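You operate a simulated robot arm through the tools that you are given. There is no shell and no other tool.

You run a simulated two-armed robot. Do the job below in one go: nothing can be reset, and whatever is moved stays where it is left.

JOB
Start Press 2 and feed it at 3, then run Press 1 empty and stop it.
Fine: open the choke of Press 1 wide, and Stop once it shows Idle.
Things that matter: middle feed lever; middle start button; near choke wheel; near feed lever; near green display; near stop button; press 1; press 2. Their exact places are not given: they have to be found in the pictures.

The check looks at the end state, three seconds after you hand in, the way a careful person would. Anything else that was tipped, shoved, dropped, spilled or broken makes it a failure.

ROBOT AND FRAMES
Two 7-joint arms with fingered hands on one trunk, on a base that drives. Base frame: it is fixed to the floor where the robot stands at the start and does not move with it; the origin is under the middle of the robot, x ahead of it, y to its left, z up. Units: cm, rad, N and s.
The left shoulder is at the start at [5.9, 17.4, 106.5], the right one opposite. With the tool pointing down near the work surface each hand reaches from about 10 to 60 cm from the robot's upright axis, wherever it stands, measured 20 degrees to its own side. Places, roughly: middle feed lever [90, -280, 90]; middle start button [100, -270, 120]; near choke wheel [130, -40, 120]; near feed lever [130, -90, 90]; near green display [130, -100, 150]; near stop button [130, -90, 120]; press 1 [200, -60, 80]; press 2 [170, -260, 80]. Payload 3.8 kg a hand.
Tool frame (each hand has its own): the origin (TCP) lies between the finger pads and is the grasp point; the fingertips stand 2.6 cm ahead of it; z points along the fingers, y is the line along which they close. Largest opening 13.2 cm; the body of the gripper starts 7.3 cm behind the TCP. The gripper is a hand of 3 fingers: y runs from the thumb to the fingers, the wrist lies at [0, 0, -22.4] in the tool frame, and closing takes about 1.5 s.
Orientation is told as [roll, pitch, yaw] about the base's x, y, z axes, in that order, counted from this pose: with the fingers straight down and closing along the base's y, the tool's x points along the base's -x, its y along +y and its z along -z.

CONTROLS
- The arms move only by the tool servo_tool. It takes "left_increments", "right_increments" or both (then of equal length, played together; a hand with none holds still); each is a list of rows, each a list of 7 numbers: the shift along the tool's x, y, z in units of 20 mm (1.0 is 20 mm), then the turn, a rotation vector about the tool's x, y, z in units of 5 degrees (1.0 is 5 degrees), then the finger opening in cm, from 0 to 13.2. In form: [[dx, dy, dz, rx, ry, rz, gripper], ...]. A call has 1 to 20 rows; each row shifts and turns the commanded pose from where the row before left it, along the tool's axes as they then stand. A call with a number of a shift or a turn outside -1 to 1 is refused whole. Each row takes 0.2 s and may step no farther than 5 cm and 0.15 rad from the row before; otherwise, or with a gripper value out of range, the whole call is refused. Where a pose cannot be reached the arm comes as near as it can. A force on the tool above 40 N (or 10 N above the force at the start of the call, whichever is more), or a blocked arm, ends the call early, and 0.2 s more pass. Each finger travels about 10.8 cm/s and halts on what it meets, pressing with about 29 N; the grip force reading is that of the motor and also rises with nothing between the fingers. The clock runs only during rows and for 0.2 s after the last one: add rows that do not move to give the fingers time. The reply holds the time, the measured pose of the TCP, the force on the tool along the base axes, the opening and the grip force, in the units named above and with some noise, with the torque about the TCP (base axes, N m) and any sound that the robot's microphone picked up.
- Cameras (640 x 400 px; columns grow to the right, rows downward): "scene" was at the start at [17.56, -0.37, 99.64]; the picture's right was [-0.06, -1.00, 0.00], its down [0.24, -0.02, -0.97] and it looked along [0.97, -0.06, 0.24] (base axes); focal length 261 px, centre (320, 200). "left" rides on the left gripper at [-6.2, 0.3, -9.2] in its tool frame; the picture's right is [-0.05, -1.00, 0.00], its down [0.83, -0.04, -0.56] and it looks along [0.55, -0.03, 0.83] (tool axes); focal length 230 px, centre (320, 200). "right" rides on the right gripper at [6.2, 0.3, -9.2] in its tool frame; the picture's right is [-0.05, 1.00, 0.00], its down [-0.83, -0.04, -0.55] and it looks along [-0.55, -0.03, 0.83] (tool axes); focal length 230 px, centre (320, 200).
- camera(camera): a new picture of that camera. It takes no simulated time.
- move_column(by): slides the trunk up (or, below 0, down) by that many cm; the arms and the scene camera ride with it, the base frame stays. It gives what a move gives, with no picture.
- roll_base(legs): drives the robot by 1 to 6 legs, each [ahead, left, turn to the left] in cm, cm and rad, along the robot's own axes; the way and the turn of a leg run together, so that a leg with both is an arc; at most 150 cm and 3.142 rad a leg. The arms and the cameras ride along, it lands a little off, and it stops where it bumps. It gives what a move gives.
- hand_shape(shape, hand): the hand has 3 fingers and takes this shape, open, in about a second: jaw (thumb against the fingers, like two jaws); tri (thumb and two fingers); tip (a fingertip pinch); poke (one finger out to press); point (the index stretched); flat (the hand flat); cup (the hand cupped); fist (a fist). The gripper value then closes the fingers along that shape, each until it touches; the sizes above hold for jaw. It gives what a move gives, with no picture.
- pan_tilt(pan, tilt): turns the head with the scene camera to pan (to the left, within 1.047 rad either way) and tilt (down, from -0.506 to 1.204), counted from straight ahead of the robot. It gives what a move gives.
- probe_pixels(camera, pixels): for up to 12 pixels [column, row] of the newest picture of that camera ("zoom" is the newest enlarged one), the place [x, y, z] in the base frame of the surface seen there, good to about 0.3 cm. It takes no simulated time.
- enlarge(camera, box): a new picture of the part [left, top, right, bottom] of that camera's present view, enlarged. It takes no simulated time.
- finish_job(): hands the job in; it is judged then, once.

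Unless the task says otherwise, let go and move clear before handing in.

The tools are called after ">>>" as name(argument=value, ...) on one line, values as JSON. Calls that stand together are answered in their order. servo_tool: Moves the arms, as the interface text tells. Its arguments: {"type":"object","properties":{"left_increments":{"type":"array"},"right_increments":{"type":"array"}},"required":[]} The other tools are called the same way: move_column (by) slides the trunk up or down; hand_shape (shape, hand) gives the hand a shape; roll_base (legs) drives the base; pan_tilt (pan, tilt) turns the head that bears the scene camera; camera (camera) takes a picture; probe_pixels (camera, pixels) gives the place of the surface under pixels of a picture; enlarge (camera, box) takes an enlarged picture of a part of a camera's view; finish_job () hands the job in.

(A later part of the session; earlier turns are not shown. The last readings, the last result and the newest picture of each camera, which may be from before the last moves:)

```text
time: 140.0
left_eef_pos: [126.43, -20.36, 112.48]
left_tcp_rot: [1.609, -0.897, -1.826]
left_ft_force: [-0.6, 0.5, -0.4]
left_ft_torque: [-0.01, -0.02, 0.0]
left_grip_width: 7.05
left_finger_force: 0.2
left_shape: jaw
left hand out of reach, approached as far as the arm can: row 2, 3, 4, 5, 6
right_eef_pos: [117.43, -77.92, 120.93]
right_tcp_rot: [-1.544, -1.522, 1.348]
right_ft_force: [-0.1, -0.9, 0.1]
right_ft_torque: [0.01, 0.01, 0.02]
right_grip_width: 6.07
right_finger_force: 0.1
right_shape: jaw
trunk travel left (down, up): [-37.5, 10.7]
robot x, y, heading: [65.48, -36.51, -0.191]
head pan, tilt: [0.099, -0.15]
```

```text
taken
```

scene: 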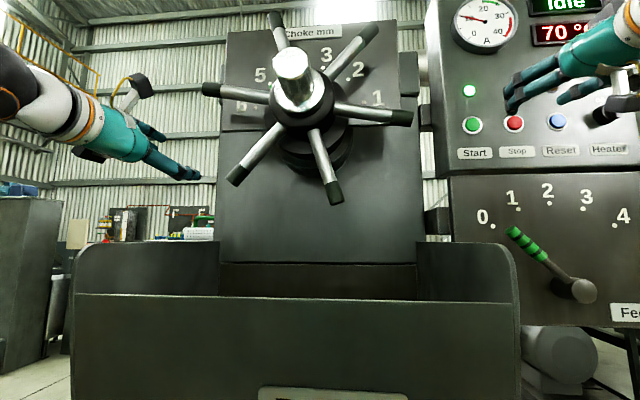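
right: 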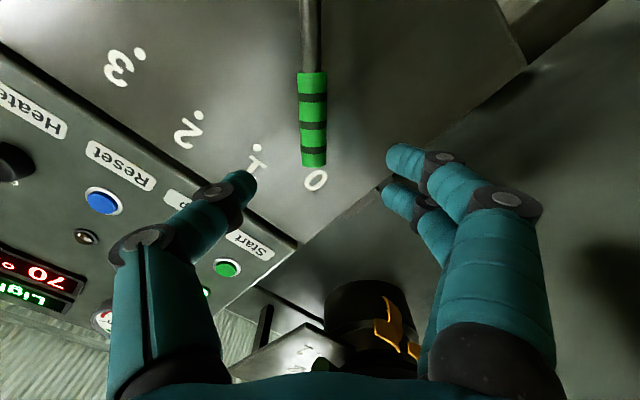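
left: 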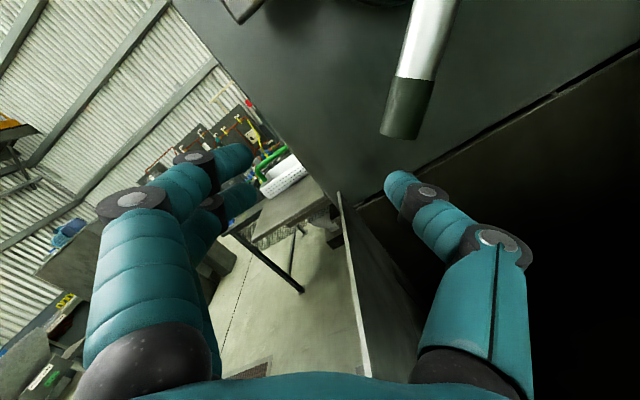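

The left arm is now too folded (min reach) to move inward. I back the base off 5 cm and continue the alignment.

>>> roll_base(legs=[[-6, 0, 0]])

>>> servo_tool(left_increments=[[-0.5, -0.7, 0.5, -0.019, 0.087, 0.08, 7], [-0.5, -0.7, 0.5, -0.019, 0.087, 0.08, 7], [-0.5, -0.7, 0.5, -0.019, 0.087, 0.08, 7], [-0.5, -0.7, 0.5, -0.019, 0.087, 0.08, 7], [-0.5, -0.7, 0.5, -0.019, 0.087, 0.08, 7], [0, 0, 0, 0, 0, 0, 7]])

>>> camera(camera="left")

```text
time: 141.0
left_eef_pos: [120.48, -19.13, 112.45]
left_tcp_rot: [1.611, -0.896, -1.83]
left_ft_force: [0.1, 0.6, -0.4]
left_ft_torque: [-0.04, 0.01, -0.01]
left_grip_width: 7.07
left_finger_force: 0.1
left_shape: jaw
right_eef_pos: [111.42, -76.65, 121.06]
right_tcp_rot: [-1.559, -1.524, 1.365]
right_ft_force: [-0.2, 0.6, 0.4]
right_ft_torque: [0.0, 0.03, 0.01]
right_grip_width: 6.08
right_finger_force: 0.2
right_shape: jaw
trunk travel left (down, up): [-37.5, 10.7]
robot x, y, heading: [59.96, -35.56, -0.199]
head pan, tilt: [0.099, -0.15]
```

```text
time: 142.4
left_eef_pos: [120.58, -19.25, 112.44]
left_tcp_rot: [1.609, -0.896, -1.829]
left_ft_force: [0.2, 0.5, 1.3]
left_ft_torque: [0.02, -0.04, 0.0]
left_grip_width: 7.07
left_finger_force: 0.0
left_shape: jaw
left hand out of reach, approached as far as the arm can: row 1, 2, 3, 4, 5
right_eef_pos: [111.53, -76.76, 120.91]
right_tcp_rot: [-1.542, -1.523, 1.346]
right_ft_force: [0.2, 1.0, 0.7]
right_ft_torque: [-0.03, 0.01, 0.02]
right_grip_width: 6.06
right_finger_force: 0.0
right_shape: jaw
trunk travel left (down, up): [-37.5, 10.7]
robot x, y, heading: [59.61, -35.41, -0.197]
head pan, tilt: [0.099, -0.15]
```

```text
taken
```

left: 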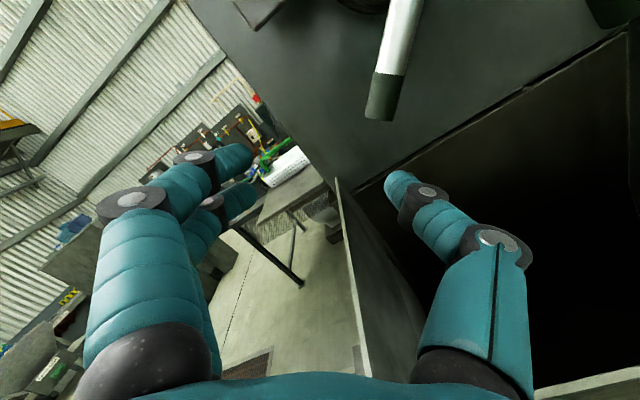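

The arm is stuck against a joint limit in this rolled posture. I unroll the hand to level first, then shift inward.

>>> servo_tool(left_increments=[[0, 0, 0, 0, 0, -0.95, 7], [0, 0, 0, 0, 0, -0.95, 7], [0, 0, 0, 0, 0, -0.95, 7], [0, 0, 0, 0, 0, -0.95, 7], [0, 0, 0, 0, 0, -0.95, 7], [0, 0, 0, 0, 0, -0.95, 7], [0, 0, 0, 0, 0, -0.95, 7], [0, 0, 0, 0, 0, -0.95, 7], [0, 0, 0, 0, 0, 0, 7]])

```text
time: 144.4
left_eef_pos: [120.7, -19.19, 112.39]
left_tcp_rot: [2.817, -1.546, -3.044]
left_ft_force: [-0.3, -1.0, -0.3]
left_ft_torque: [0.0, 0.0, 0.0]
left_grip_width: 7.08
left_finger_force: 0.2
left_shape: jaw
right_eef_pos: [111.67, -76.77, 121.05]
right_tcp_rot: [-1.541, -1.523, 1.344]
right_ft_force: [-1.0, 1.1, 0.0]
right_ft_torque: [-0.02, 0.02, 0.01]
right_grip_width: 6.07
right_finger_force: 0.0
right_shape: jaw
trunk travel left (down, up): [-37.5, 10.7]
robot x, y, heading: [59.86, -36.13, -0.195]
head pan, tilt: [0.099, -0.15]
```

Unrolled. Now I shift 9.3 cm right and 5 cm ahead.

>>> servo_tool(left_increments=[[0, -0.5, 0.8, 0, 0, 0, 7], [0, -0.5, 0.8, 0, 0, 0, 7], [0, -0.9, 0.5, 0, 0, 0, 7], [0, -0.9, 0.2, 0, 0, 0, 7], [0, -0.9, 0.2, 0, 0, 0, 7], [0, -0.9, 0, 0, 0, 0, 7], [0, 0, 0, 0, 0, 0, 7]])

>>> camera(camera="left")

>>> camera(camera="scene")

```text
time: 146.0
left_eef_pos: [120.67, -19.24, 112.52]
left_tcp_rot: [2.759, -1.547, -2.988]
left_ft_force: [-0.9, -0.7, -0.1]
left_ft_torque: [-0.02, 0.01, 0.01]
left_grip_width: 7.06
left_finger_force: 0.0
left_shape: jaw
left hand out of reach, approached as far as the arm can: row 1, 2, 3, 4, 5, 6
right_eef_pos: [111.58, -76.79, 121.02]
right_tcp_rot: [-1.541, -1.524, 1.345]
right_ft_force: [-0.2, -0.2, -0.3]
right_ft_torque: [0.03, 0.02, 0.04]
right_grip_width: 6.09
right_finger_force: 0.1
right_shape: jaw
trunk travel left (down, up): [-37.5, 10.7]
robot x, y, heading: [59.56, -35.71, -0.196]
head pan, tilt: [0.099, -0.15]
```

```text
taken
```

left: 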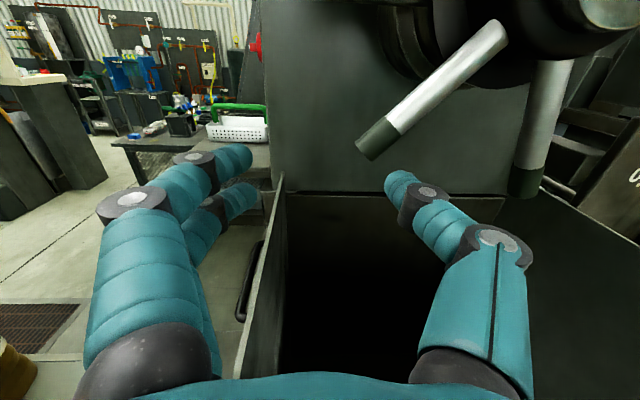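

```text
taken
```

scene: 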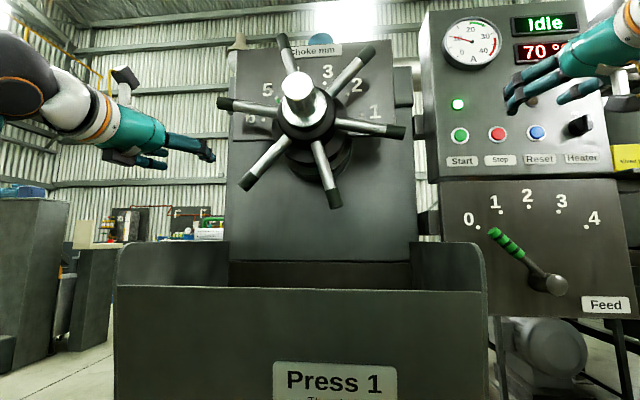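

Still refused. I'll probe which directions are free with small single moves, first straight ahead and then up.

>>> servo_tool(left_increments=[[0, 0, 0.5, 0, 0, 0, 7], [0, 0, 0.5, 0, 0, 0, 7]])

>>> servo_tool(left_increments=[[-0.5, 0, 0, 0, 0, 0, 7], [-0.5, 0, 0, 0, 0, 0, 7]])

>>> servo_tool(left_increments=[[0, -0.5, 0, 0, 0, 0, 7], [0, -0.5, 0, 0, 0, 0, 7]])

```text
time: 146.6
left_eef_pos: [121.71, -19.38, 112.54]
left_tcp_rot: [2.735, -1.546, -2.965]
left_ft_force: [0.4, -0.2, -0.1]
left_ft_torque: [-0.01, 0.02, -0.03]
left_grip_width: 7.07
left_finger_force: 0.0
left_shape: jaw
left hand out of reach, approached as far as the arm can: row 2
right_eef_pos: [111.64, -76.72, 121.03]
right_tcp_rot: [-1.544, -1.524, 1.347]
right_ft_force: [1.2, -0.6, 0.9]
right_ft_torque: [-0.01, 0.01, 0.01]
right_grip_width: 6.09
right_finger_force: 0.1
right_shape: jaw
trunk travel left (down, up): [-37.5, 10.7]
robot x, y, heading: [59.27, -35.82, -0.197]
head pan, tilt: [0.099, -0.15]
```

```text
time: 147.2
left_eef_pos: [121.74, -19.35, 114.63]
left_tcp_rot: [2.792, -1.546, -3.019]
left_ft_force: [0.1, 0.0, 0.2]
left_ft_torque: [0.01, 0.01, 0.0]
left_grip_width: 7.03
left_finger_force: 0.0
left_shape: jaw
right_eef_pos: [111.59, -76.78, 120.97]
right_tcp_rot: [-1.542, -1.524, 1.346]
right_ft_force: [0.0, 0.0, -0.3]
right_ft_torque: [0.0, -0.03, 0.0]
right_grip_width: 6.12
right_finger_force: 0.0
right_shape: jaw
trunk travel left (down, up): [-37.5, 10.7]
robot x, y, heading: [59.76, -35.7, -0.193]
head pan, tilt: [0.099, -0.15]
```

```text
time: 147.8
left_eef_pos: [121.21, -21.49, 114.47]
left_tcp_rot: [2.775, -1.546, -3.005]
left_ft_force: [-0.2, -0.1, -0.5]
left_ft_torque: [0.0, -0.01, -0.02]
left_grip_width: 7.05
left_finger_force: 0.0
left_shape: jaw
right_eef_pos: [111.63, -76.69, 120.93]
right_tcp_rot: [-1.548, -1.524, 1.35]
right_ft_force: [-0.8, -0.7, 0.0]
right_ft_torque: [0.01, 0.03, 0.0]
right_grip_width: 6.09
right_finger_force: 0.2
right_shape: jaw
trunk travel left (down, up): [-37.5, 10.7]
robot x, y, heading: [59.93, -35.59, -0.198]
head pan, tilt: [0.099, -0.15]
```

Up and right are free in small steps. I continue rightward at this height in small steps, then ahead.

>>> servo_tool(left_increments=[[0, -0.6, 0, 0, 0, 0, 7], [0, -0.6, 0, 0, 0, 0, 7], [0, -0.6, 0, 0, 0, 0, 7], [0, -0.6, 0, 0, 0, 0, 7], [0, -0.6, 0, 0, 0, 0, 7], [0, -0.6, 0, 0, 0, 0, 7], [0, 0, 0, 0, 0, 0, 7]])

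>>> servo_tool(left_increments=[[0, 0, 0.5, 0, 0, 0, 7], [0, 0, 0.5, 0, 0, 0, 7], [0, 0, 0.5, 0, 0, 0, 7], [0, 0, 0.5, 0, 0, 0, 7], [0, 0, 0, 0, 0, 0, 7]])

>>> camera(camera="left")

```text
time: 149.4
left_eef_pos: [121.07, -21.43, 114.33]
left_tcp_rot: [2.737, -1.545, -2.967]
left_ft_force: [0.0, 0.4, 0.4]
left_ft_torque: [0.0, -0.01, 0.0]
left_grip_width: 7.02
left_finger_force: 0.0
left_shape: jaw
left hand out of reach, approached as far as the arm can: row 1, 2, 3, 4, 5, 6
right_eef_pos: [111.53, -76.76, 120.97]
right_tcp_rot: [-1.54, -1.523, 1.344]
right_ft_force: [0.9, 0.7, 0.2]
right_ft_torque: [0.01, 0.01, -0.01]
right_grip_width: 6.08
right_finger_force: 0.1
right_shape: jaw
trunk travel left (down, up): [-37.5, 10.7]
robot x, y, heading: [59.89, -35.67, -0.197]
head pan, tilt: [0.099, -0.15]
```

```text
time: 150.6
left_eef_pos: [124.35, -20.49, 113.9]
left_tcp_rot: [2.725, -1.55, -2.953]
left_ft_force: [0.2, 0.4, -0.2]
left_ft_torque: [0.03, -0.02, -0.01]
left_grip_width: 7.06
left_finger_force: 0.1
left_shape: jaw
left hand out of reach, approached as far as the arm can: row 1, 2, 3, 4
right_eef_pos: [111.58, -76.67, 120.91]
right_tcp_rot: [-1.542, -1.524, 1.345]
right_ft_force: [0.5, -1.2, 0.1]
right_ft_torque: [-0.02, 0.0, -0.03]
right_grip_width: 6.07
right_finger_force: 0.1
right_shape: jaw
trunk travel left (down, up): [-37.5, 10.7]
robot x, y, heading: [59.86, -35.42, -0.192]
head pan, tilt: [0.099, -0.15]
```

```text
taken
```

left: 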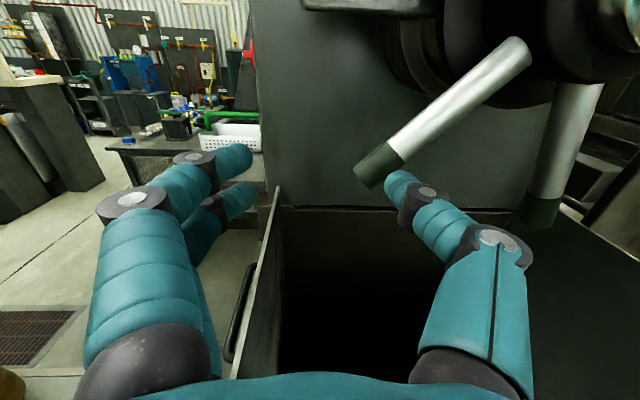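

The left arm keeps hitting a joint limit here. The right arm has worked well in this kind of pose, so I'll use it on the bottom spoke instead: first back the base off 25 cm and check.

>>> roll_base(legs=[[-25, 0, 0]])

>>> servo_tool(left_increments=[[0, 0, 0, 0, 1, 0, 7], [0, 0, 0, 0, 1, 0, 7], [0, 0, 0, 0, 1, 0, 7], [0, 0, 0, 0, 1, 0, 7], [0, 0, 0, 0, 1, 0, 7], [0, 0, 0, 0, 1, 0, 7], [0, 0, 0, 0, 1, 0, 7], [0, 0, 0, 0, 1, 0, 7], [0, 0, 0, 0, 1, 0, 7], [0, 0, 0, 0, 1, 0, 7], [0, 0, 0, 0, 1, 0, 7], [0, 0, 0, 0, 1, 0, 7], [0, 0, 0, 0, 1, 0, 7], [0, 0, 0, 0, 1, 0, 7], [0, 0, 0, 0, 1, 0, 7], [0, 0, 0, 0, 1, 0, 7], [0, 0, 0, 0, 1, 0, 7], [0, 0, 0, 0, 1, 0, 7], [0, 0, 0, 0, 0, 0, 7]])

>>> camera(camera="scene")

```text
time: 152.4
left_eef_pos: [99.75, -15.8, 113.94]
left_tcp_rot: [2.737, -1.551, -2.965]
left_ft_force: [0.7, -0.7, 0.2]
left_ft_torque: [-0.01, 0.0, -0.02]
left_grip_width: 7.08
left_finger_force: 0.2
left_shape: jaw
right_eef_pos: [86.94, -72.0, 121.14]
right_tcp_rot: [-1.549, -1.525, 1.352]
right_ft_force: [0.1, 0.0, 0.4]
right_ft_torque: [-0.01, 0.01, -0.01]
right_grip_width: 6.08
right_finger_force: 0.0
right_shape: jaw
trunk travel left (down, up): [-37.5, 10.7]
robot x, y, heading: [35.27, -30.74, -0.197]
head pan, tilt: [0.099, -0.15]
```

```text
time: 156.4
left_eef_pos: [99.82, -15.65, 113.89]
left_tcp_rot: [0.006, -0.019, -0.23]
left_ft_force: [-0.2, 0.7, 0.6]
left_ft_torque: [-0.03, -0.01, 0.0]
left_grip_width: 7.07
left_finger_force: 0.1
left_shape: jaw
right_eef_pos: [86.97, -71.97, 120.98]
right_tcp_rot: [-1.541, -1.522, 1.343]
right_ft_force: [0.5, -0.3, -0.1]
right_ft_torque: [-0.02, -0.02, 0.01]
right_grip_width: 6.1
right_finger_force: 0.0
right_shape: jaw
trunk travel left (down, up): [-37.5, 10.7]
robot x, y, heading: [35.06, -30.84, -0.197]
head pan, tilt: [0.099, -0.15]
```

```text
taken
```

scene: 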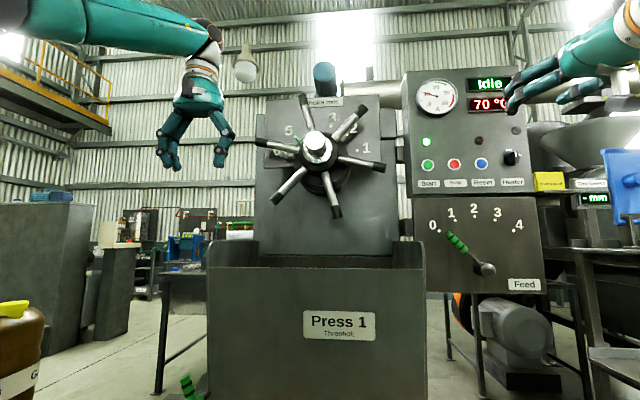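

Clear view now. I tuck the left hand back (tool down) and set the right hand at lateral -22, z≈109.6 with roll -20° for the bottom spoke, while still back from the machine.

>>> servo_tool(left_increments=[[0.95, 0, 0.8, 0, 0, 0, 7], [0.95, 0, 0.8, 0, 0, 0, 7], [0.95, 0, 0.8, 0, 0, 0, 7], [0.95, 0, 0.8, 0, 0, 0, 7], [0.95, 0, 0.8, 0, 0, 0, 7], [0.95, 0, 0.8, 0, 0, 0, 7], [0.95, 0, 0.8, 0, 0, 0, 7], [0.95, 0, 0.8, 0, 0, 0, 7], [0.95, 0, 0.8, 0, 0, 0, 7], [0.95, 0, 0.8, 0, 0, 0, 7], [0.95, 0, 0.8, 0, 0, 0, 7], [0.95, 0, 0.8, 0, 0, 0, 7], [0.95, 0, 0.8, 0, 0, 0, 7]], right_increments=[[0.95, 0.69, 0, 0, 0, 0, 8], [0.95, 0.69, 0, 0, 0, 0, 8], [0.95, 0.69, 0, 0, 0, 0, 8], [0.95, 0.69, 0, 0, 0, 0, 8], [0.95, 0.69, 0, 0, 0, 0, 8], [0.95, 0.69, 0, 0, 0, 0, 8], [0, 0, 0, 0, 0, -1, 8], [0, 0, 0, 0, 0, -1, 8], [0, 0, 0, 0, 0, -1, 8], [0, 0, 0, 0, 0, -1, 8], [0, 0, 0, 0, 0, 0, 8], [0, 0, 0, 0, 0, 0, 8], [0, 0, 0, 0, 0, 0, 8]])

>>> camera(camera="scene")

```text
time: 159.2
left_eef_pos: [76.26, -9.93, 92.61]
left_tcp_rot: [0.009, -0.019, -0.229]
left_ft_force: [0.3, 0.1, 0.6]
left_ft_torque: [0.02, -0.03, -0.01]
left_grip_width: 7.06
left_finger_force: 0.1
left_shape: jaw
right_eef_pos: [88.64, -64.39, 109.22]
right_tcp_rot: [-1.565, -1.174, 1.37]
right_ft_force: [-0.5, 0.0, -0.5]
right_ft_torque: [0.02, 0.03, 0.0]
right_grip_width: 7.95
right_finger_force: 0.1
right_shape: jaw
trunk travel left (down, up): [-37.5, 10.7]
robot x, y, heading: [35.47, -30.93, -0.2]
head pan, tilt: [0.099, -0.15]
```

```text
taken
```

scene: 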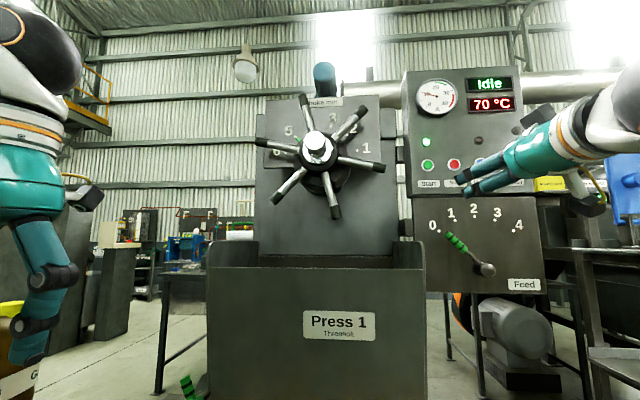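

Ready. I slide the base 25.5 cm left, then drive 28 cm ahead, leaving the right hand's fingertips ~4 cm short of the spokes.

>>> roll_base(legs=[[0, 25.5, 0.004], [27, 0, 0]])

>>> camera(camera="right")

>>> pan_tilt(pan=-0.3, tilt=-0.1)

>>> camera(camera="scene")

```text
time: 163.5
left_eef_pos: [107.6, 10.02, 92.58]
left_tcp_rot: [0.011, -0.02, -0.227]
left_ft_force: [-0.3, 0.6, 0.5]
left_ft_torque: [0.0, 0.05, 0.02]
left_grip_width: 7.07
left_finger_force: 0.0
left_shape: jaw
right_eef_pos: [120.08, -44.42, 109.21]
right_tcp_rot: [-1.566, -1.173, 1.372]
right_ft_force: [0.4, -1.3, -0.3]
right_ft_torque: [0.0, -0.02, -0.01]
right_grip_width: 7.95
right_finger_force: 0.1
right_shape: jaw
trunk travel left (down, up): [-37.5, 10.7]
robot x, y, heading: [66.52, -11.22, -0.195]
head pan, tilt: [0.099, -0.15]
```

```text
taken
```

right: 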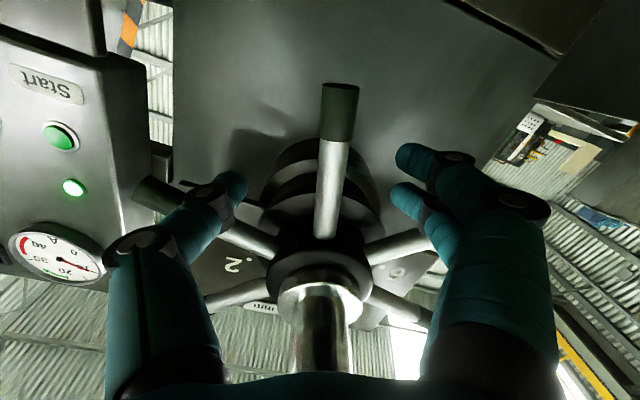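

```text
time: 164.4
left_eef_pos: [107.72, 10.03, 92.64]
left_tcp_rot: [0.009, -0.019, -0.226]
left_ft_force: [0.3, 0.1, 0.4]
left_ft_torque: [0.02, 0.0, 0.0]
left_grip_width: 7.05
left_finger_force: 0.2
left_shape: jaw
right_eef_pos: [119.92, -44.45, 109.14]
right_tcp_rot: [-1.568, -1.174, 1.371]
right_ft_force: [-0.5, 0.7, 0.6]
right_ft_torque: [0.03, -0.01, -0.01]
right_grip_width: 7.95
right_finger_force: 0.0
right_shape: jaw
trunk travel left (down, up): [-37.5, 10.7]
robot x, y, heading: [66.53, -10.95, -0.193]
head pan, tilt: [-0.3, -0.099]
```

```text
taken
```

scene: 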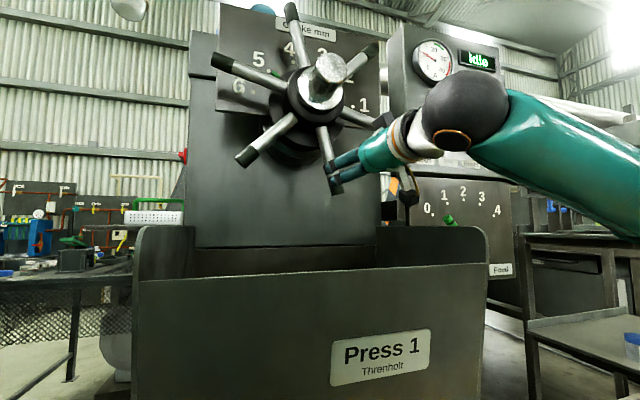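

The bottom spoke stands upright in the right view (col ~335, tip at row 85). I probe it for a precise offset.

>>> probe_pixels(camera="right", pixels=[[340, 100], [337, 130], [334, 160], [330, 190], [327, 220], [320, 300]])

>>> probe_pixels(camera="scene", pixels=[[322, 130], [326, 150], [330, 165], [325, 90], [245, 157], [225, 65], [262, 145]])

>>> enlarge(camera="scene", box=[200, 0, 400, 180])

```text
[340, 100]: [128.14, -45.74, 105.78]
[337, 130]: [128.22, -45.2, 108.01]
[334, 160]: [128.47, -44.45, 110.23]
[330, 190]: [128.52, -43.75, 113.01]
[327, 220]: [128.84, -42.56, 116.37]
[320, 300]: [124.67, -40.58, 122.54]
```

```text
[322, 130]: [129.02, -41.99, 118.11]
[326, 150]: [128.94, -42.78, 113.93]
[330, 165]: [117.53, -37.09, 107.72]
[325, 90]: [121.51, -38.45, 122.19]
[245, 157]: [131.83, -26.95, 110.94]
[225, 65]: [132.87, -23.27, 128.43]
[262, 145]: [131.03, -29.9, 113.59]
```

```text
2.22 times, centred on (300, 90) of scene
```

zoom: 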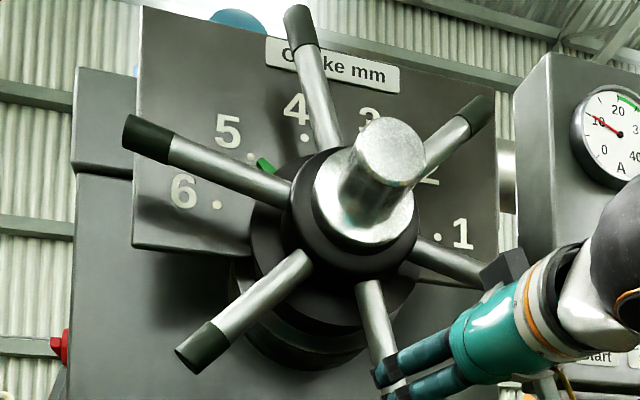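

The pointer is right at 5 in this view (265,165) with 6 at (217,205). The spoke is 1.2 cm to +y of the hand axis; I align and advance 9.9 cm around it.

>>> servo_tool(right_increments=[[0, 0.3, 0.5, 0, 0, 0.3, 8], [0, 0.3, 0.5, 0, 0, 0.3, 8], [0, 0, 0.8, 0, 0, 0, 8], [0, 0, 0.8, 0, 0, 0, 8], [0, 0, 0.8, 0, 0, 0, 8], [0, 0, 0.8, 0, 0, 0, 8], [0, 0, 0.75, 0, 0, 0, 8], [0, 0, 0, 0, 0, 0, 8]])

>>> camera(camera="right")

>>> camera(camera="scene")

```text
time: 166.2
left_eef_pos: [107.61, 10.05, 92.67]
left_tcp_rot: [0.01, -0.019, -0.226]
left_ft_force: [0.1, 0.1, -0.8]
left_ft_torque: [-0.05, 0.0, 0.01]
left_grip_width: 7.07
left_finger_force: 0.0
left_shape: jaw
right_eef_pos: [129.81, -45.09, 108.8]
right_tcp_rot: [-1.568, -1.225, 1.376]
right_ft_force: [0.6, 0.8, 0.2]
right_ft_torque: [0.01, -0.05, -0.01]
right_grip_width: 7.95
right_finger_force: 0.0
right_shape: jaw
trunk travel left (down, up): [-37.5, 10.7]
robot x, y, heading: [66.13, -11.35, -0.199]
head pan, tilt: [-0.3, -0.099]
```

```text
taken
```

right: 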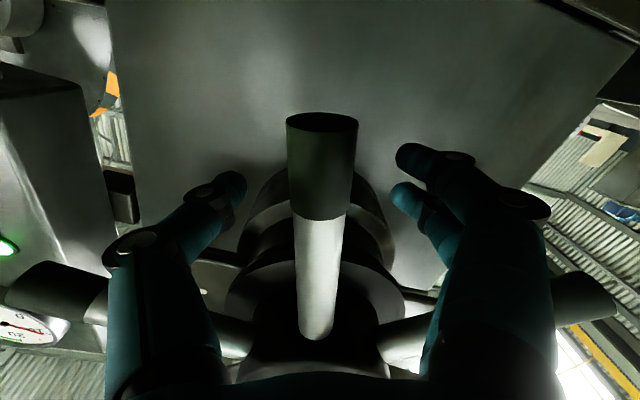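

```text
taken
```

scene: 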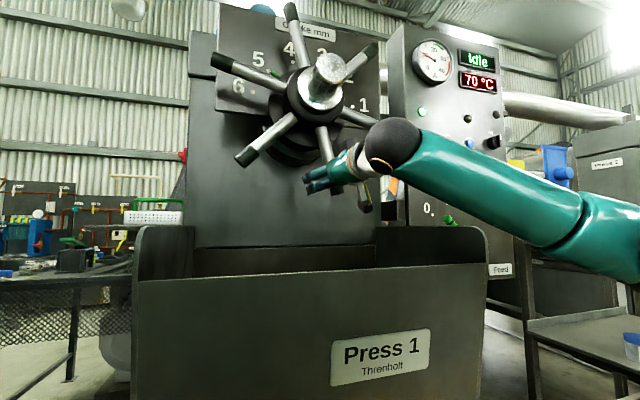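

The spoke is centred between the fingers (column 320). I close loosely to a 3.5 cm cage and swing 13.5° counter-clockwise, watching the force.

>>> servo_tool(right_increments=[[0, 0, 0, 0, 0, 0, 5], [0, 0, 0, 0, 0, 0, 3.5], [0, 0, 0, 0, 0, 0, 3.2], [0, 0, 0, 0, 0, 0, 3.2], [-0.012, -0.315, 0, 0, 0, -0.45, 3.2], [-0.012, -0.315, 0, 0, 0, -0.45, 3.2], [-0.012, -0.315, 0, 0, 0, -0.45, 3.2], [-0.012, -0.315, 0, 0, 0, -0.45, 3.2], [-0.012, -0.315, 0, 0, 0, -0.45, 3.2], [-0.012, -0.315, 0, 0, 0, -0.45, 3.2], [0, 0, 0, 0, 0, 0, 3.2]])

>>> camera(camera="right")

>>> camera(camera="scene")

```text
time: 168.6
left_eef_pos: [107.75, 9.98, 92.57]
left_tcp_rot: [0.009, -0.021, -0.227]
left_ft_force: [0.3, -0.2, 0.1]
left_ft_torque: [0.02, 0.02, 0.0]
left_grip_width: 7.04
left_finger_force: 0.0
left_shape: jaw
right_eef_pos: [129.28, -48.48, 110.45]
right_tcp_rot: [-1.566, -0.99, 1.374]
right_ft_force: [1.6, -0.3, -1.2]
right_ft_torque: [-0.01, 0.02, -0.02]
right_grip_width: 3.28
right_finger_force: 0.1
right_shape: jaw
trunk travel left (down, up): [-37.5, 10.7]
robot x, y, heading: [66.54, -11.64, -0.195]
head pan, tilt: [-0.3, -0.099]
```

```text
taken
```

right: 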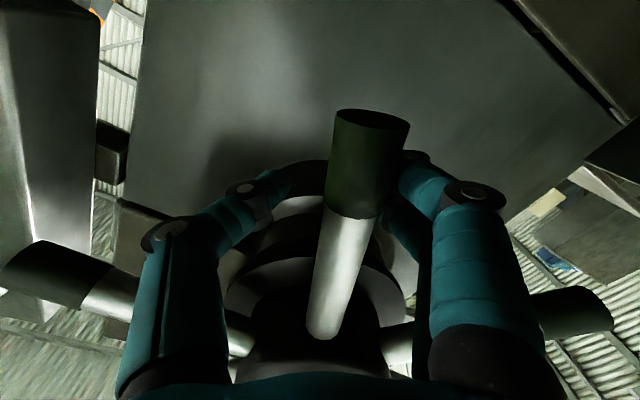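

```text
taken
```

scene: 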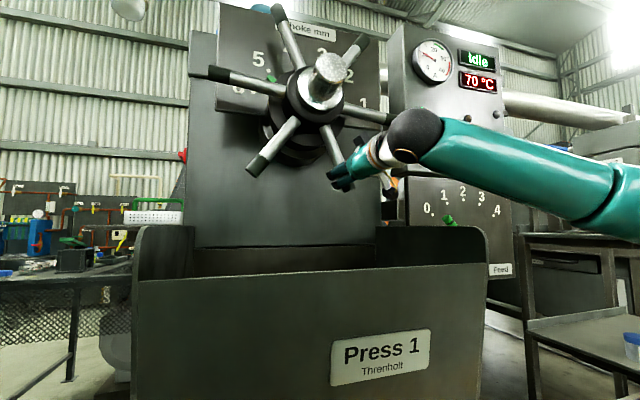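

The wheel turns freely with the hand (left spoke tip moved from (213,62) to (200,73)). I continue another 11°.

>>> servo_tool(right_increments=[[-0.012, -0.315, 0, 0, 0, -0.45, 3.2], [-0.012, -0.315, 0, 0, 0, -0.45, 3.2], [-0.012, -0.315, 0, 0, 0, -0.45, 3.2], [-0.012, -0.315, 0, 0, 0, -0.45, 3.2], [-0.012, -0.315, 0, 0, 0, -0.45, 3.2], [0, 0, 0, 0, 0, 0, 3.2]])

>>> enlarge(camera="scene", box=[190, 0, 400, 190])

>>> camera(camera="right")

```text
time: 170.0
left_eef_pos: [107.59, 10.05, 92.53]
left_tcp_rot: [0.007, -0.02, -0.225]
left_ft_force: [0.6, 0.5, 0.3]
left_ft_torque: [0.02, -0.01, -0.01]
left_grip_width: 7.04
left_finger_force: 0.0
left_shape: jaw
right_eef_pos: [128.79, -50.88, 112.48]
right_tcp_rot: [-1.57, -0.794, 1.375]
right_ft_force: [1.1, 0.0, -1.3]
right_ft_torque: [-0.01, 0.0, -0.01]
right_grip_width: 3.27
right_finger_force: 0.1
right_shape: jaw
trunk travel left (down, up): [-37.5, 10.7]
robot x, y, heading: [66.67, -11.0, -0.194]
head pan, tilt: [-0.3, -0.099]
```

```text
2.11 times, centred on (295, 95) of scene
```

zoom: 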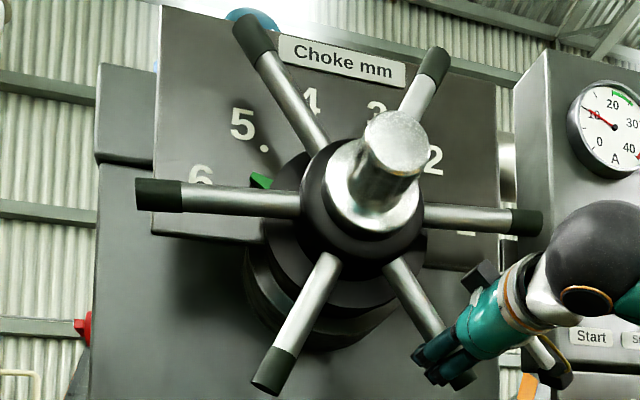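

```text
taken
```

right: 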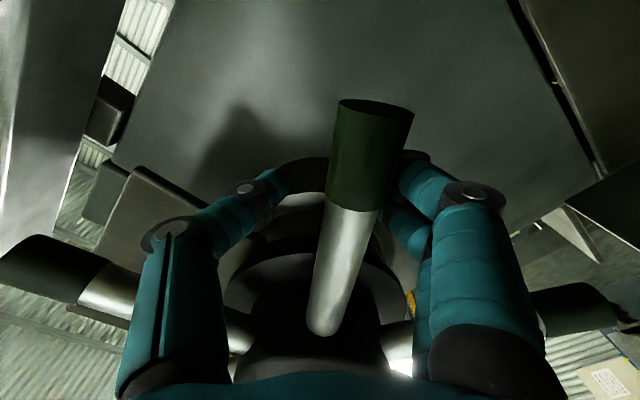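

The pointer at (260,180) is about 12° short of 6. I continue 11° more in small steps.

>>> servo_tool(right_increments=[[-0.012, -0.315, 0, 0, 0, -0.45, 3.2], [-0.012, -0.315, 0, 0, 0, -0.45, 3.2], [-0.012, -0.315, 0, 0, 0, -0.45, 3.2], [-0.012, -0.315, 0, 0, 0, -0.45, 3.2], [-0.012, -0.315, 0, 0, 0, -0.45, 3.2], [0, 0, 0, 0, 0, 0, 3.2]])

>>> enlarge(camera="scene", box=[190, 0, 400, 190])

>>> camera(camera="right")

```text
time: 171.4
left_eef_pos: [107.66, 9.99, 92.64]
left_tcp_rot: [0.01, -0.017, -0.225]
left_ft_force: [0.3, -0.2, -0.2]
left_ft_torque: [0.0, 0.05, 0.01]
left_grip_width: 7.05
left_finger_force: 0.1
left_shape: jaw
right_eef_pos: [128.47, -52.79, 114.91]
right_tcp_rot: [-1.571, -0.595, 1.377]
right_ft_force: [1.8, 0.3, -1.7]
right_ft_torque: [0.01, -0.06, 0.01]
right_grip_width: 3.28
right_finger_force: 0.1
right_shape: jaw
trunk travel left (down, up): [-37.5, 10.7]
robot x, y, heading: [66.65, -11.04, -0.193]
head pan, tilt: [-0.3, -0.099]
```

```text
2.11 times, centred on (295, 95) of scene
```

zoom: 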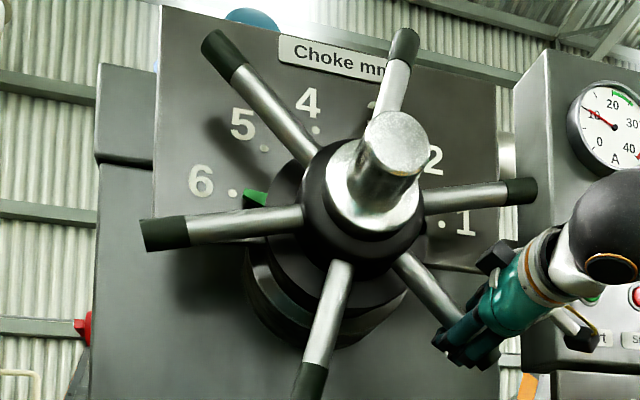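

```text
taken
```

right: 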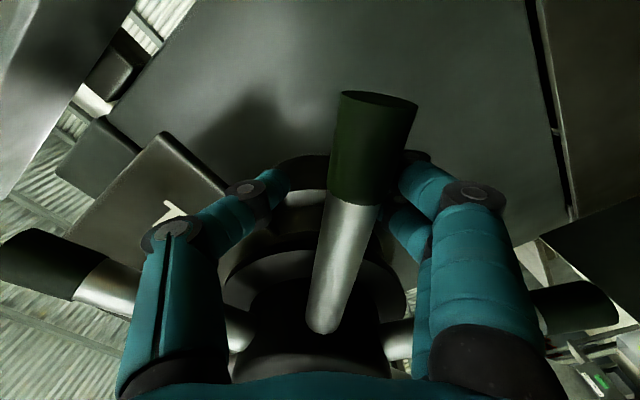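

Pointer (255,198) now lines up with the 6 dot (232,192). I probe the left-right spoke pair to verify the wheel angle against Press 2's (15° at 6).

>>> camera(camera="scene")

>>> probe_pixels(camera="scene", pixels=[[222, 111], [245, 108], [266, 105], [389, 91], [370, 94], [356, 95], [264, 94], [253, 91], [270, 70], [292, 62]])

```text
taken
```

scene: 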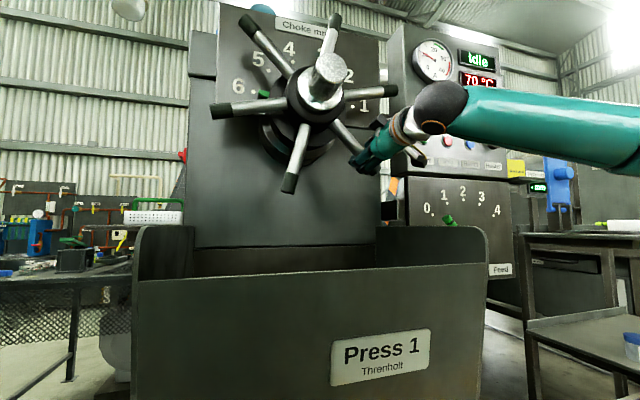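

```text
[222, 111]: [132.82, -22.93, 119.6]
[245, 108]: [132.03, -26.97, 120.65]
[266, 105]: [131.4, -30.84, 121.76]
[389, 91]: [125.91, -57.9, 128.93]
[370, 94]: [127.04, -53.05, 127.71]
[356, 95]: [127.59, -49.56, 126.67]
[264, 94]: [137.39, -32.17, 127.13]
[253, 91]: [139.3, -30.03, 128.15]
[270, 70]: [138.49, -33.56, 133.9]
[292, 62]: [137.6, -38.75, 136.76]
```

The spokes measure 15° (same as Press 2 at 6) and the pointer direction (163.7°) matches the 6 dot (162.4°): choke is at 6, wide open. I open the hand and back off.

>>> servo_tool(right_increments=[[0, 0, 0, 0, 0, 0, 6], [0, 0, 0, 0, 0, 0, 8], [0, 0, 0, 0, 0, 0, 8], [0, 0, 0, 0, 0, 0, 8], [0, 0, -0.9, 0, 0, 0, 8], [0, 0, -0.9, 0, 0, 0, 8], [0, 0, -0.9, 0, 0, 0, 8], [0, 0, -0.9, 0, 0, 0, 8], [0, 0, -0.9, 0, 0, 0, 8], [0, 0, 0, 0, 0, 0, 8]])

>>> camera(camera="right")

>>> enlarge(camera="scene", box=[190, 0, 400, 190])

```text
time: 173.6
left_eef_pos: [107.62, 10.02, 92.62]
left_tcp_rot: [0.009, -0.019, -0.226]
left_ft_force: [0.2, -0.4, 0.7]
left_ft_torque: [0.01, 0.01, -0.04]
left_grip_width: 7.08
left_finger_force: 0.0
left_shape: jaw
right_eef_pos: [119.51, -51.07, 114.92]
right_tcp_rot: [-1.569, -0.6, 1.375]
right_ft_force: [0.0, -0.7, -0.5]
right_ft_torque: [-0.01, 0.0, -0.01]
right_grip_width: 7.96
right_finger_force: 0.0
right_shape: jaw
trunk travel left (down, up): [-37.5, 10.7]
robot x, y, heading: [66.44, -11.13, -0.193]
head pan, tilt: [-0.3, -0.099]
```

```text
taken
```

right: 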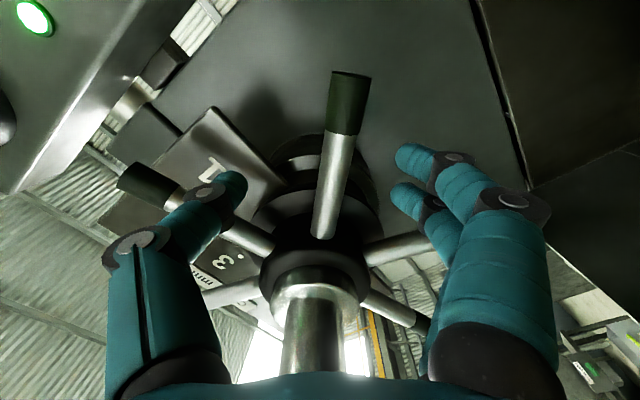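

```text
2.11 times, centred on (295, 95) of scene
```

zoom: 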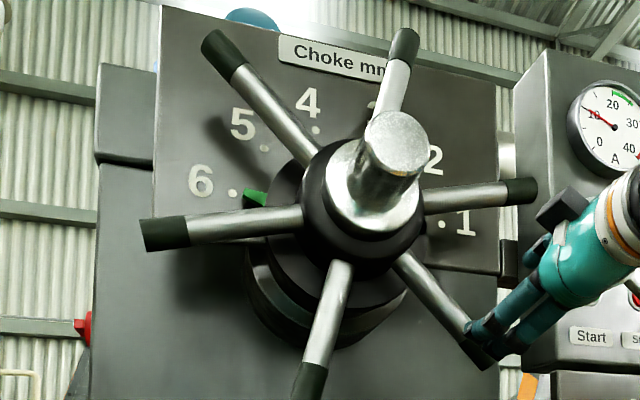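

Choke stays at 6 after release. Now the Stop button: I back off 22 cm, then level the right hand, yaw it 25° inward with the thumb leading as before.

>>> roll_base(legs=[[-22, 0, 0]])

>>> servo_tool(right_increments=[[0, 0, 0, 0, 0, 0.93, 6], [0, 0, 0, 0, 0, 0.93, 6], [0, 0, 0, 0, 0, 0.93, 6], [0, 0, 0, 0, 0, 0.93, 6], [0, 0, 0, 0, 0, 0.93, 6], [0, 0, 0, 0, 0, 0.93, 6], [0, 0, 0, 0, 0, 0.93, 6], [0, 0, 0, 0, 0, 0.93, 6], [0, 0, 0, 0, 0, 0.93, 6], [0, 0, 0, 0, 0, 0.93, 6], [0, 0, 0, 0, 0, 0.93, 6], [0, 0, 0, 0, 0, 0.9, 6], [-0.8, 0, 0, 0, 0, 0, 6], [-0.8, 0, 0, 0, 0, 0, 6], [-0.8, 0, 0, 0, 0, 0, 6], [-0.8, 0, 0, 0, 0, 0, 6], [-0.8, 0, 0, 0, 0, 0, 6], [0, 0, 0, 0, 0, 0, 6]], left_increments=[[0.5, 0, 0, 0, 0, 0, 7], [0.5, 0, 0, 0, 0, 0, 7], [0.5, 0, 0, 0, 0, 0, 7], [0, 0, 0, 0, 0, 0, 7], [0, 0, 0, 0, 0, 0, 7], [0, 0, 0, 0, 0, 0, 7], [0, 0, 0, 0, 0, 0, 7], [0, 0, 0, 0, 0, 0, 7], [0, 0, 0, 0, 0, 0, 7], [0, 0, 0, 0, 0, 0, 7], [0, 0, 0, 0, 0, 0, 7], [0, 0, 0, 0, 0, 0, 7], [0, 0, 0, 0, 0, 0, 7], [0, 0, 0, 0, 0, 0, 7], [0, 0, 0, 0, 0, 0, 7], [0, 0, 0, 0, 0, 0, 7], [0, 0, 0, 0, 0, 0, 7], [0, 0, 0, 0, 0, 0, 7]])

>>> camera(camera="right")

```text
time: 175.3
left_eef_pos: [85.3, 14.29, 92.68]
left_tcp_rot: [0.009, -0.019, -0.231]
left_ft_force: [-0.9, -0.2, -0.4]
left_ft_torque: [-0.03, -0.02, -0.03]
left_grip_width: 7.08
left_finger_force: 0.2
left_shape: jaw
right_eef_pos: [96.92, -46.79, 114.97]
right_tcp_rot: [-1.57, -0.599, 1.372]
right_ft_force: [-0.2, -0.6, 0.3]
right_ft_torque: [-0.04, 0.01, 0.02]
right_grip_width: 7.95
right_finger_force: 0.1
right_shape: jaw
trunk travel left (down, up): [-37.5, 10.7]
robot x, y, heading: [44.28, -7.0, -0.194]
head pan, tilt: [-0.3, -0.099]
```

```text
time: 179.1
left_eef_pos: [82.39, 14.92, 92.64]
left_tcp_rot: [0.009, -0.018, -0.231]
left_ft_force: [0.1, 0.0, 0.9]
left_ft_torque: [-0.02, 0.03, 0.04]
left_grip_width: 7.08
left_finger_force: 0.1
left_shape: jaw
right_eef_pos: [96.98, -46.93, 123.05]
right_tcp_rot: [-0.637, -1.566, 0.438]
right_ft_force: [0.4, 0.4, -0.7]
right_ft_torque: [-0.01, 0.0, 0.0]
right_grip_width: 6.08
right_finger_force: 0.1
right_shape: jaw
trunk travel left (down, up): [-37.5, 10.7]
robot x, y, heading: [44.03, -6.66, -0.199]
head pan, tilt: [-0.3, -0.099]
```

```text
taken
```

right: 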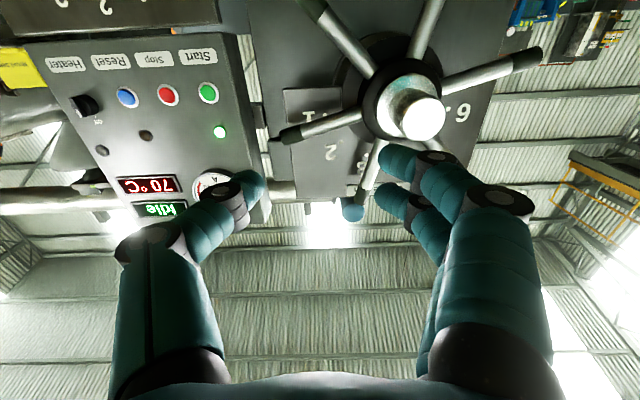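

Display still "Idle" (mirrored at (160,209)). I slide the base 42 cm right, move the right hand inward and yaw it 25° so its thumb leads.

>>> roll_base(legs=[[0, -42.4, 0.005]])

>>> servo_tool(right_increments=[[-0.03, 0.9, 0, 0, 0, 0, 6], [-0.03, 0.9, 0, 0, 0, 0, 6], [-0.03, 0.9, 0, 0, 0, 0, 6], [-0.03, 0.9, 0, 0, 0, 0, 6], [-0.03, 0.9, 0, 0, 0, 0, 6], [-0.03, 0.9, 0, 0, 0, 0, 6], [0, 0.9, 0, 0, 0, 0, 6], [0, 0, 0, -1, 0, 0, 6], [0, 0, 0, -1, 0, 0, 6], [0, 0, 0, -1, 0, 0, 6], [0, 0, 0, -1, 0, 0, 6], [0, 0, 0, -1, 0, 0, 6], [0, 0, 0, 0, 0, 0, 6]])

>>> pan_tilt(pan=-0.15, tilt=-0.1)

>>> camera(camera="scene")

>>> camera(camera="right")

```text
time: 183.4
left_eef_pos: [74.03, -26.39, 92.56]
left_tcp_rot: [0.009, -0.019, -0.226]
left_ft_force: [0.1, -0.5, 0.2]
left_ft_torque: [-0.04, 0.01, -0.01]
left_grip_width: 7.08
left_finger_force: 0.1
left_shape: jaw
right_eef_pos: [89.11, -88.18, 123.07]
right_tcp_rot: [-0.688, -1.571, 0.495]
right_ft_force: [-0.1, 0.1, -0.4]
right_ft_torque: [-0.01, -0.01, -0.02]
right_grip_width: 6.07
right_finger_force: 0.1
right_shape: jaw
trunk travel left (down, up): [-37.5, 10.7]
robot x, y, heading: [36.02, -48.04, -0.193]
head pan, tilt: [-0.3, -0.099]
```

```text
time: 186.2
left_eef_pos: [74.15, -26.37, 92.57]
left_tcp_rot: [0.008, -0.019, -0.223]
left_ft_force: [-0.1, -0.3, 0.3]
left_ft_torque: [0.0, -0.01, -0.02]
left_grip_width: 7.04
left_finger_force: 0.0
left_shape: jaw
right_eef_pos: [91.45, -75.85, 123.39]
right_tcp_rot: [-0.443, -1.571, 0.687]
right_ft_force: [0.0, -0.1, 0.5]
right_ft_torque: [-0.02, -0.04, 0.03]
right_grip_width: 6.07
right_finger_force: 0.1
right_shape: jaw
trunk travel left (down, up): [-37.5, 10.7]
robot x, y, heading: [35.66, -47.96, -0.195]
head pan, tilt: [-0.3, -0.099]
```

```text
time: 186.9
left_eef_pos: [74.16, -26.3, 92.73]
left_tcp_rot: [0.008, -0.019, -0.226]
left_ft_force: [0.4, -0.6, -0.1]
left_ft_torque: [-0.04, 0.03, 0.02]
left_grip_width: 7.07
left_finger_force: 0.1
left_shape: jaw
right_eef_pos: [91.48, -75.63, 123.3]
right_tcp_rot: [-0.318, -1.57, 0.56]
right_ft_force: [0.6, 0.0, -0.1]
right_ft_torque: [0.02, 0.0, 0.0]
right_grip_width: 6.06
right_finger_force: 0.1
right_shape: jaw
trunk travel left (down, up): [-37.5, 10.7]
robot x, y, heading: [36.02, -47.62, -0.194]
head pan, tilt: [-0.15, -0.099]
```

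```text
taken
```

scene: 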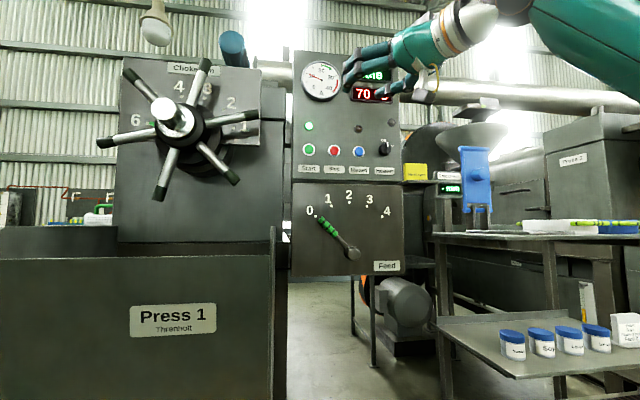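

```text
taken
```

right: 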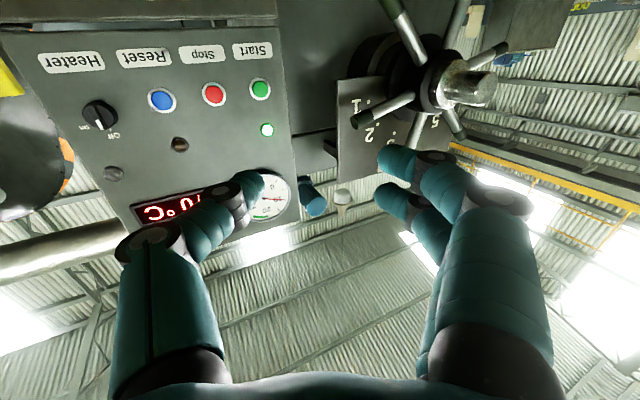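

Aligned: TCP L=-56.6, Stop L=-59. I drive 26 cm ahead and recheck thumb and Stop positions.

>>> roll_base(legs=[[26, 0, 0]])

>>> camera(camera="right")

>>> camera(camera="scene")

>>> enlarge(camera="scene", box=[330, 20, 510, 190])

```text
time: 188.8
left_eef_pos: [99.87, -31.31, 92.58]
left_tcp_rot: [0.009, -0.02, -0.224]
left_ft_force: [0.1, 0.3, -0.1]
left_ft_torque: [0.02, 0.04, 0.01]
left_grip_width: 7.08
left_finger_force: 0.0
left_shape: jaw
right_eef_pos: [117.26, -80.62, 123.34]
right_tcp_rot: [-0.24, -1.57, 0.483]
right_ft_force: [-0.3, 0.3, -0.4]
right_ft_torque: [0.0, -0.02, 0.0]
right_grip_width: 6.06
right_finger_force: 0.1
right_shape: jaw
trunk travel left (down, up): [-37.5, 10.7]
robot x, y, heading: [61.42, -53.23, -0.187]
head pan, tilt: [-0.15, -0.099]
```

```text
taken
```

right: 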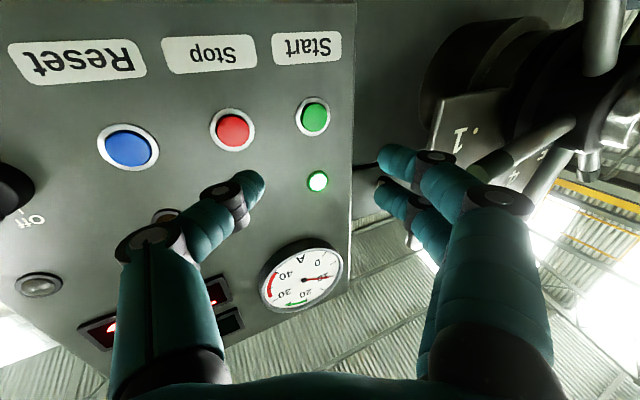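

```text
taken
```

scene: 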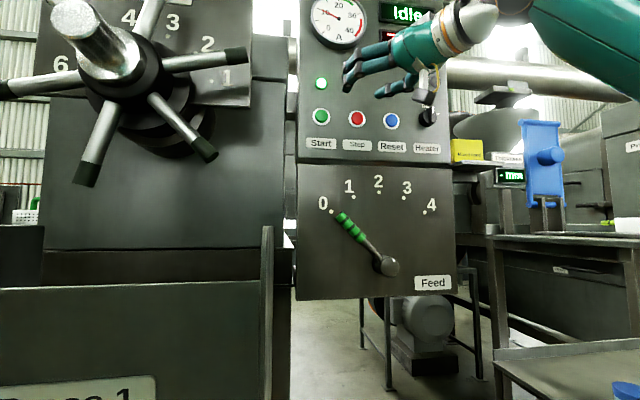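

```text
2.35 times, centred on (420, 105) of scene
```

zoom: 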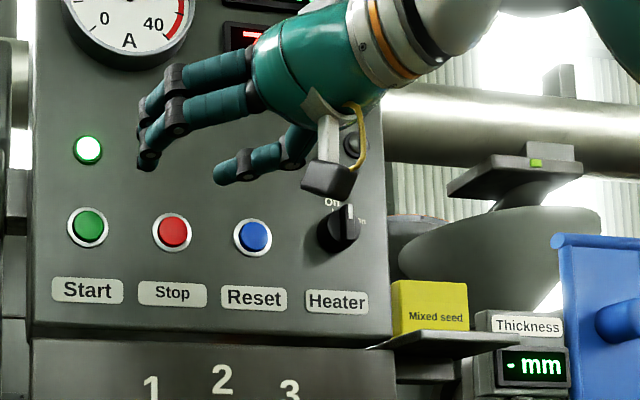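

>>> probe_pixels(camera="zoom", pixels=[[220, 175], [225, 172], [235, 165], [172, 232], [88, 226], [152, 162]])

>>> probe_pixels(camera="right", pixels=[[254, 180], [260, 184], [233, 130], [315, 118], [390, 158]])

```text
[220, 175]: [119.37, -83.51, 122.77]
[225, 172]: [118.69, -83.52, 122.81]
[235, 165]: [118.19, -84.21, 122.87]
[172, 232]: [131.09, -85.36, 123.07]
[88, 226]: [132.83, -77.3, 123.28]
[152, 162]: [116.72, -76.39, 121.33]
```

```text
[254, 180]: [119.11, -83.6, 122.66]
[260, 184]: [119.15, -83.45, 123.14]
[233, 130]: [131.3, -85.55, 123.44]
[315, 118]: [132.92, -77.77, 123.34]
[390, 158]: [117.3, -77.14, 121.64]
```

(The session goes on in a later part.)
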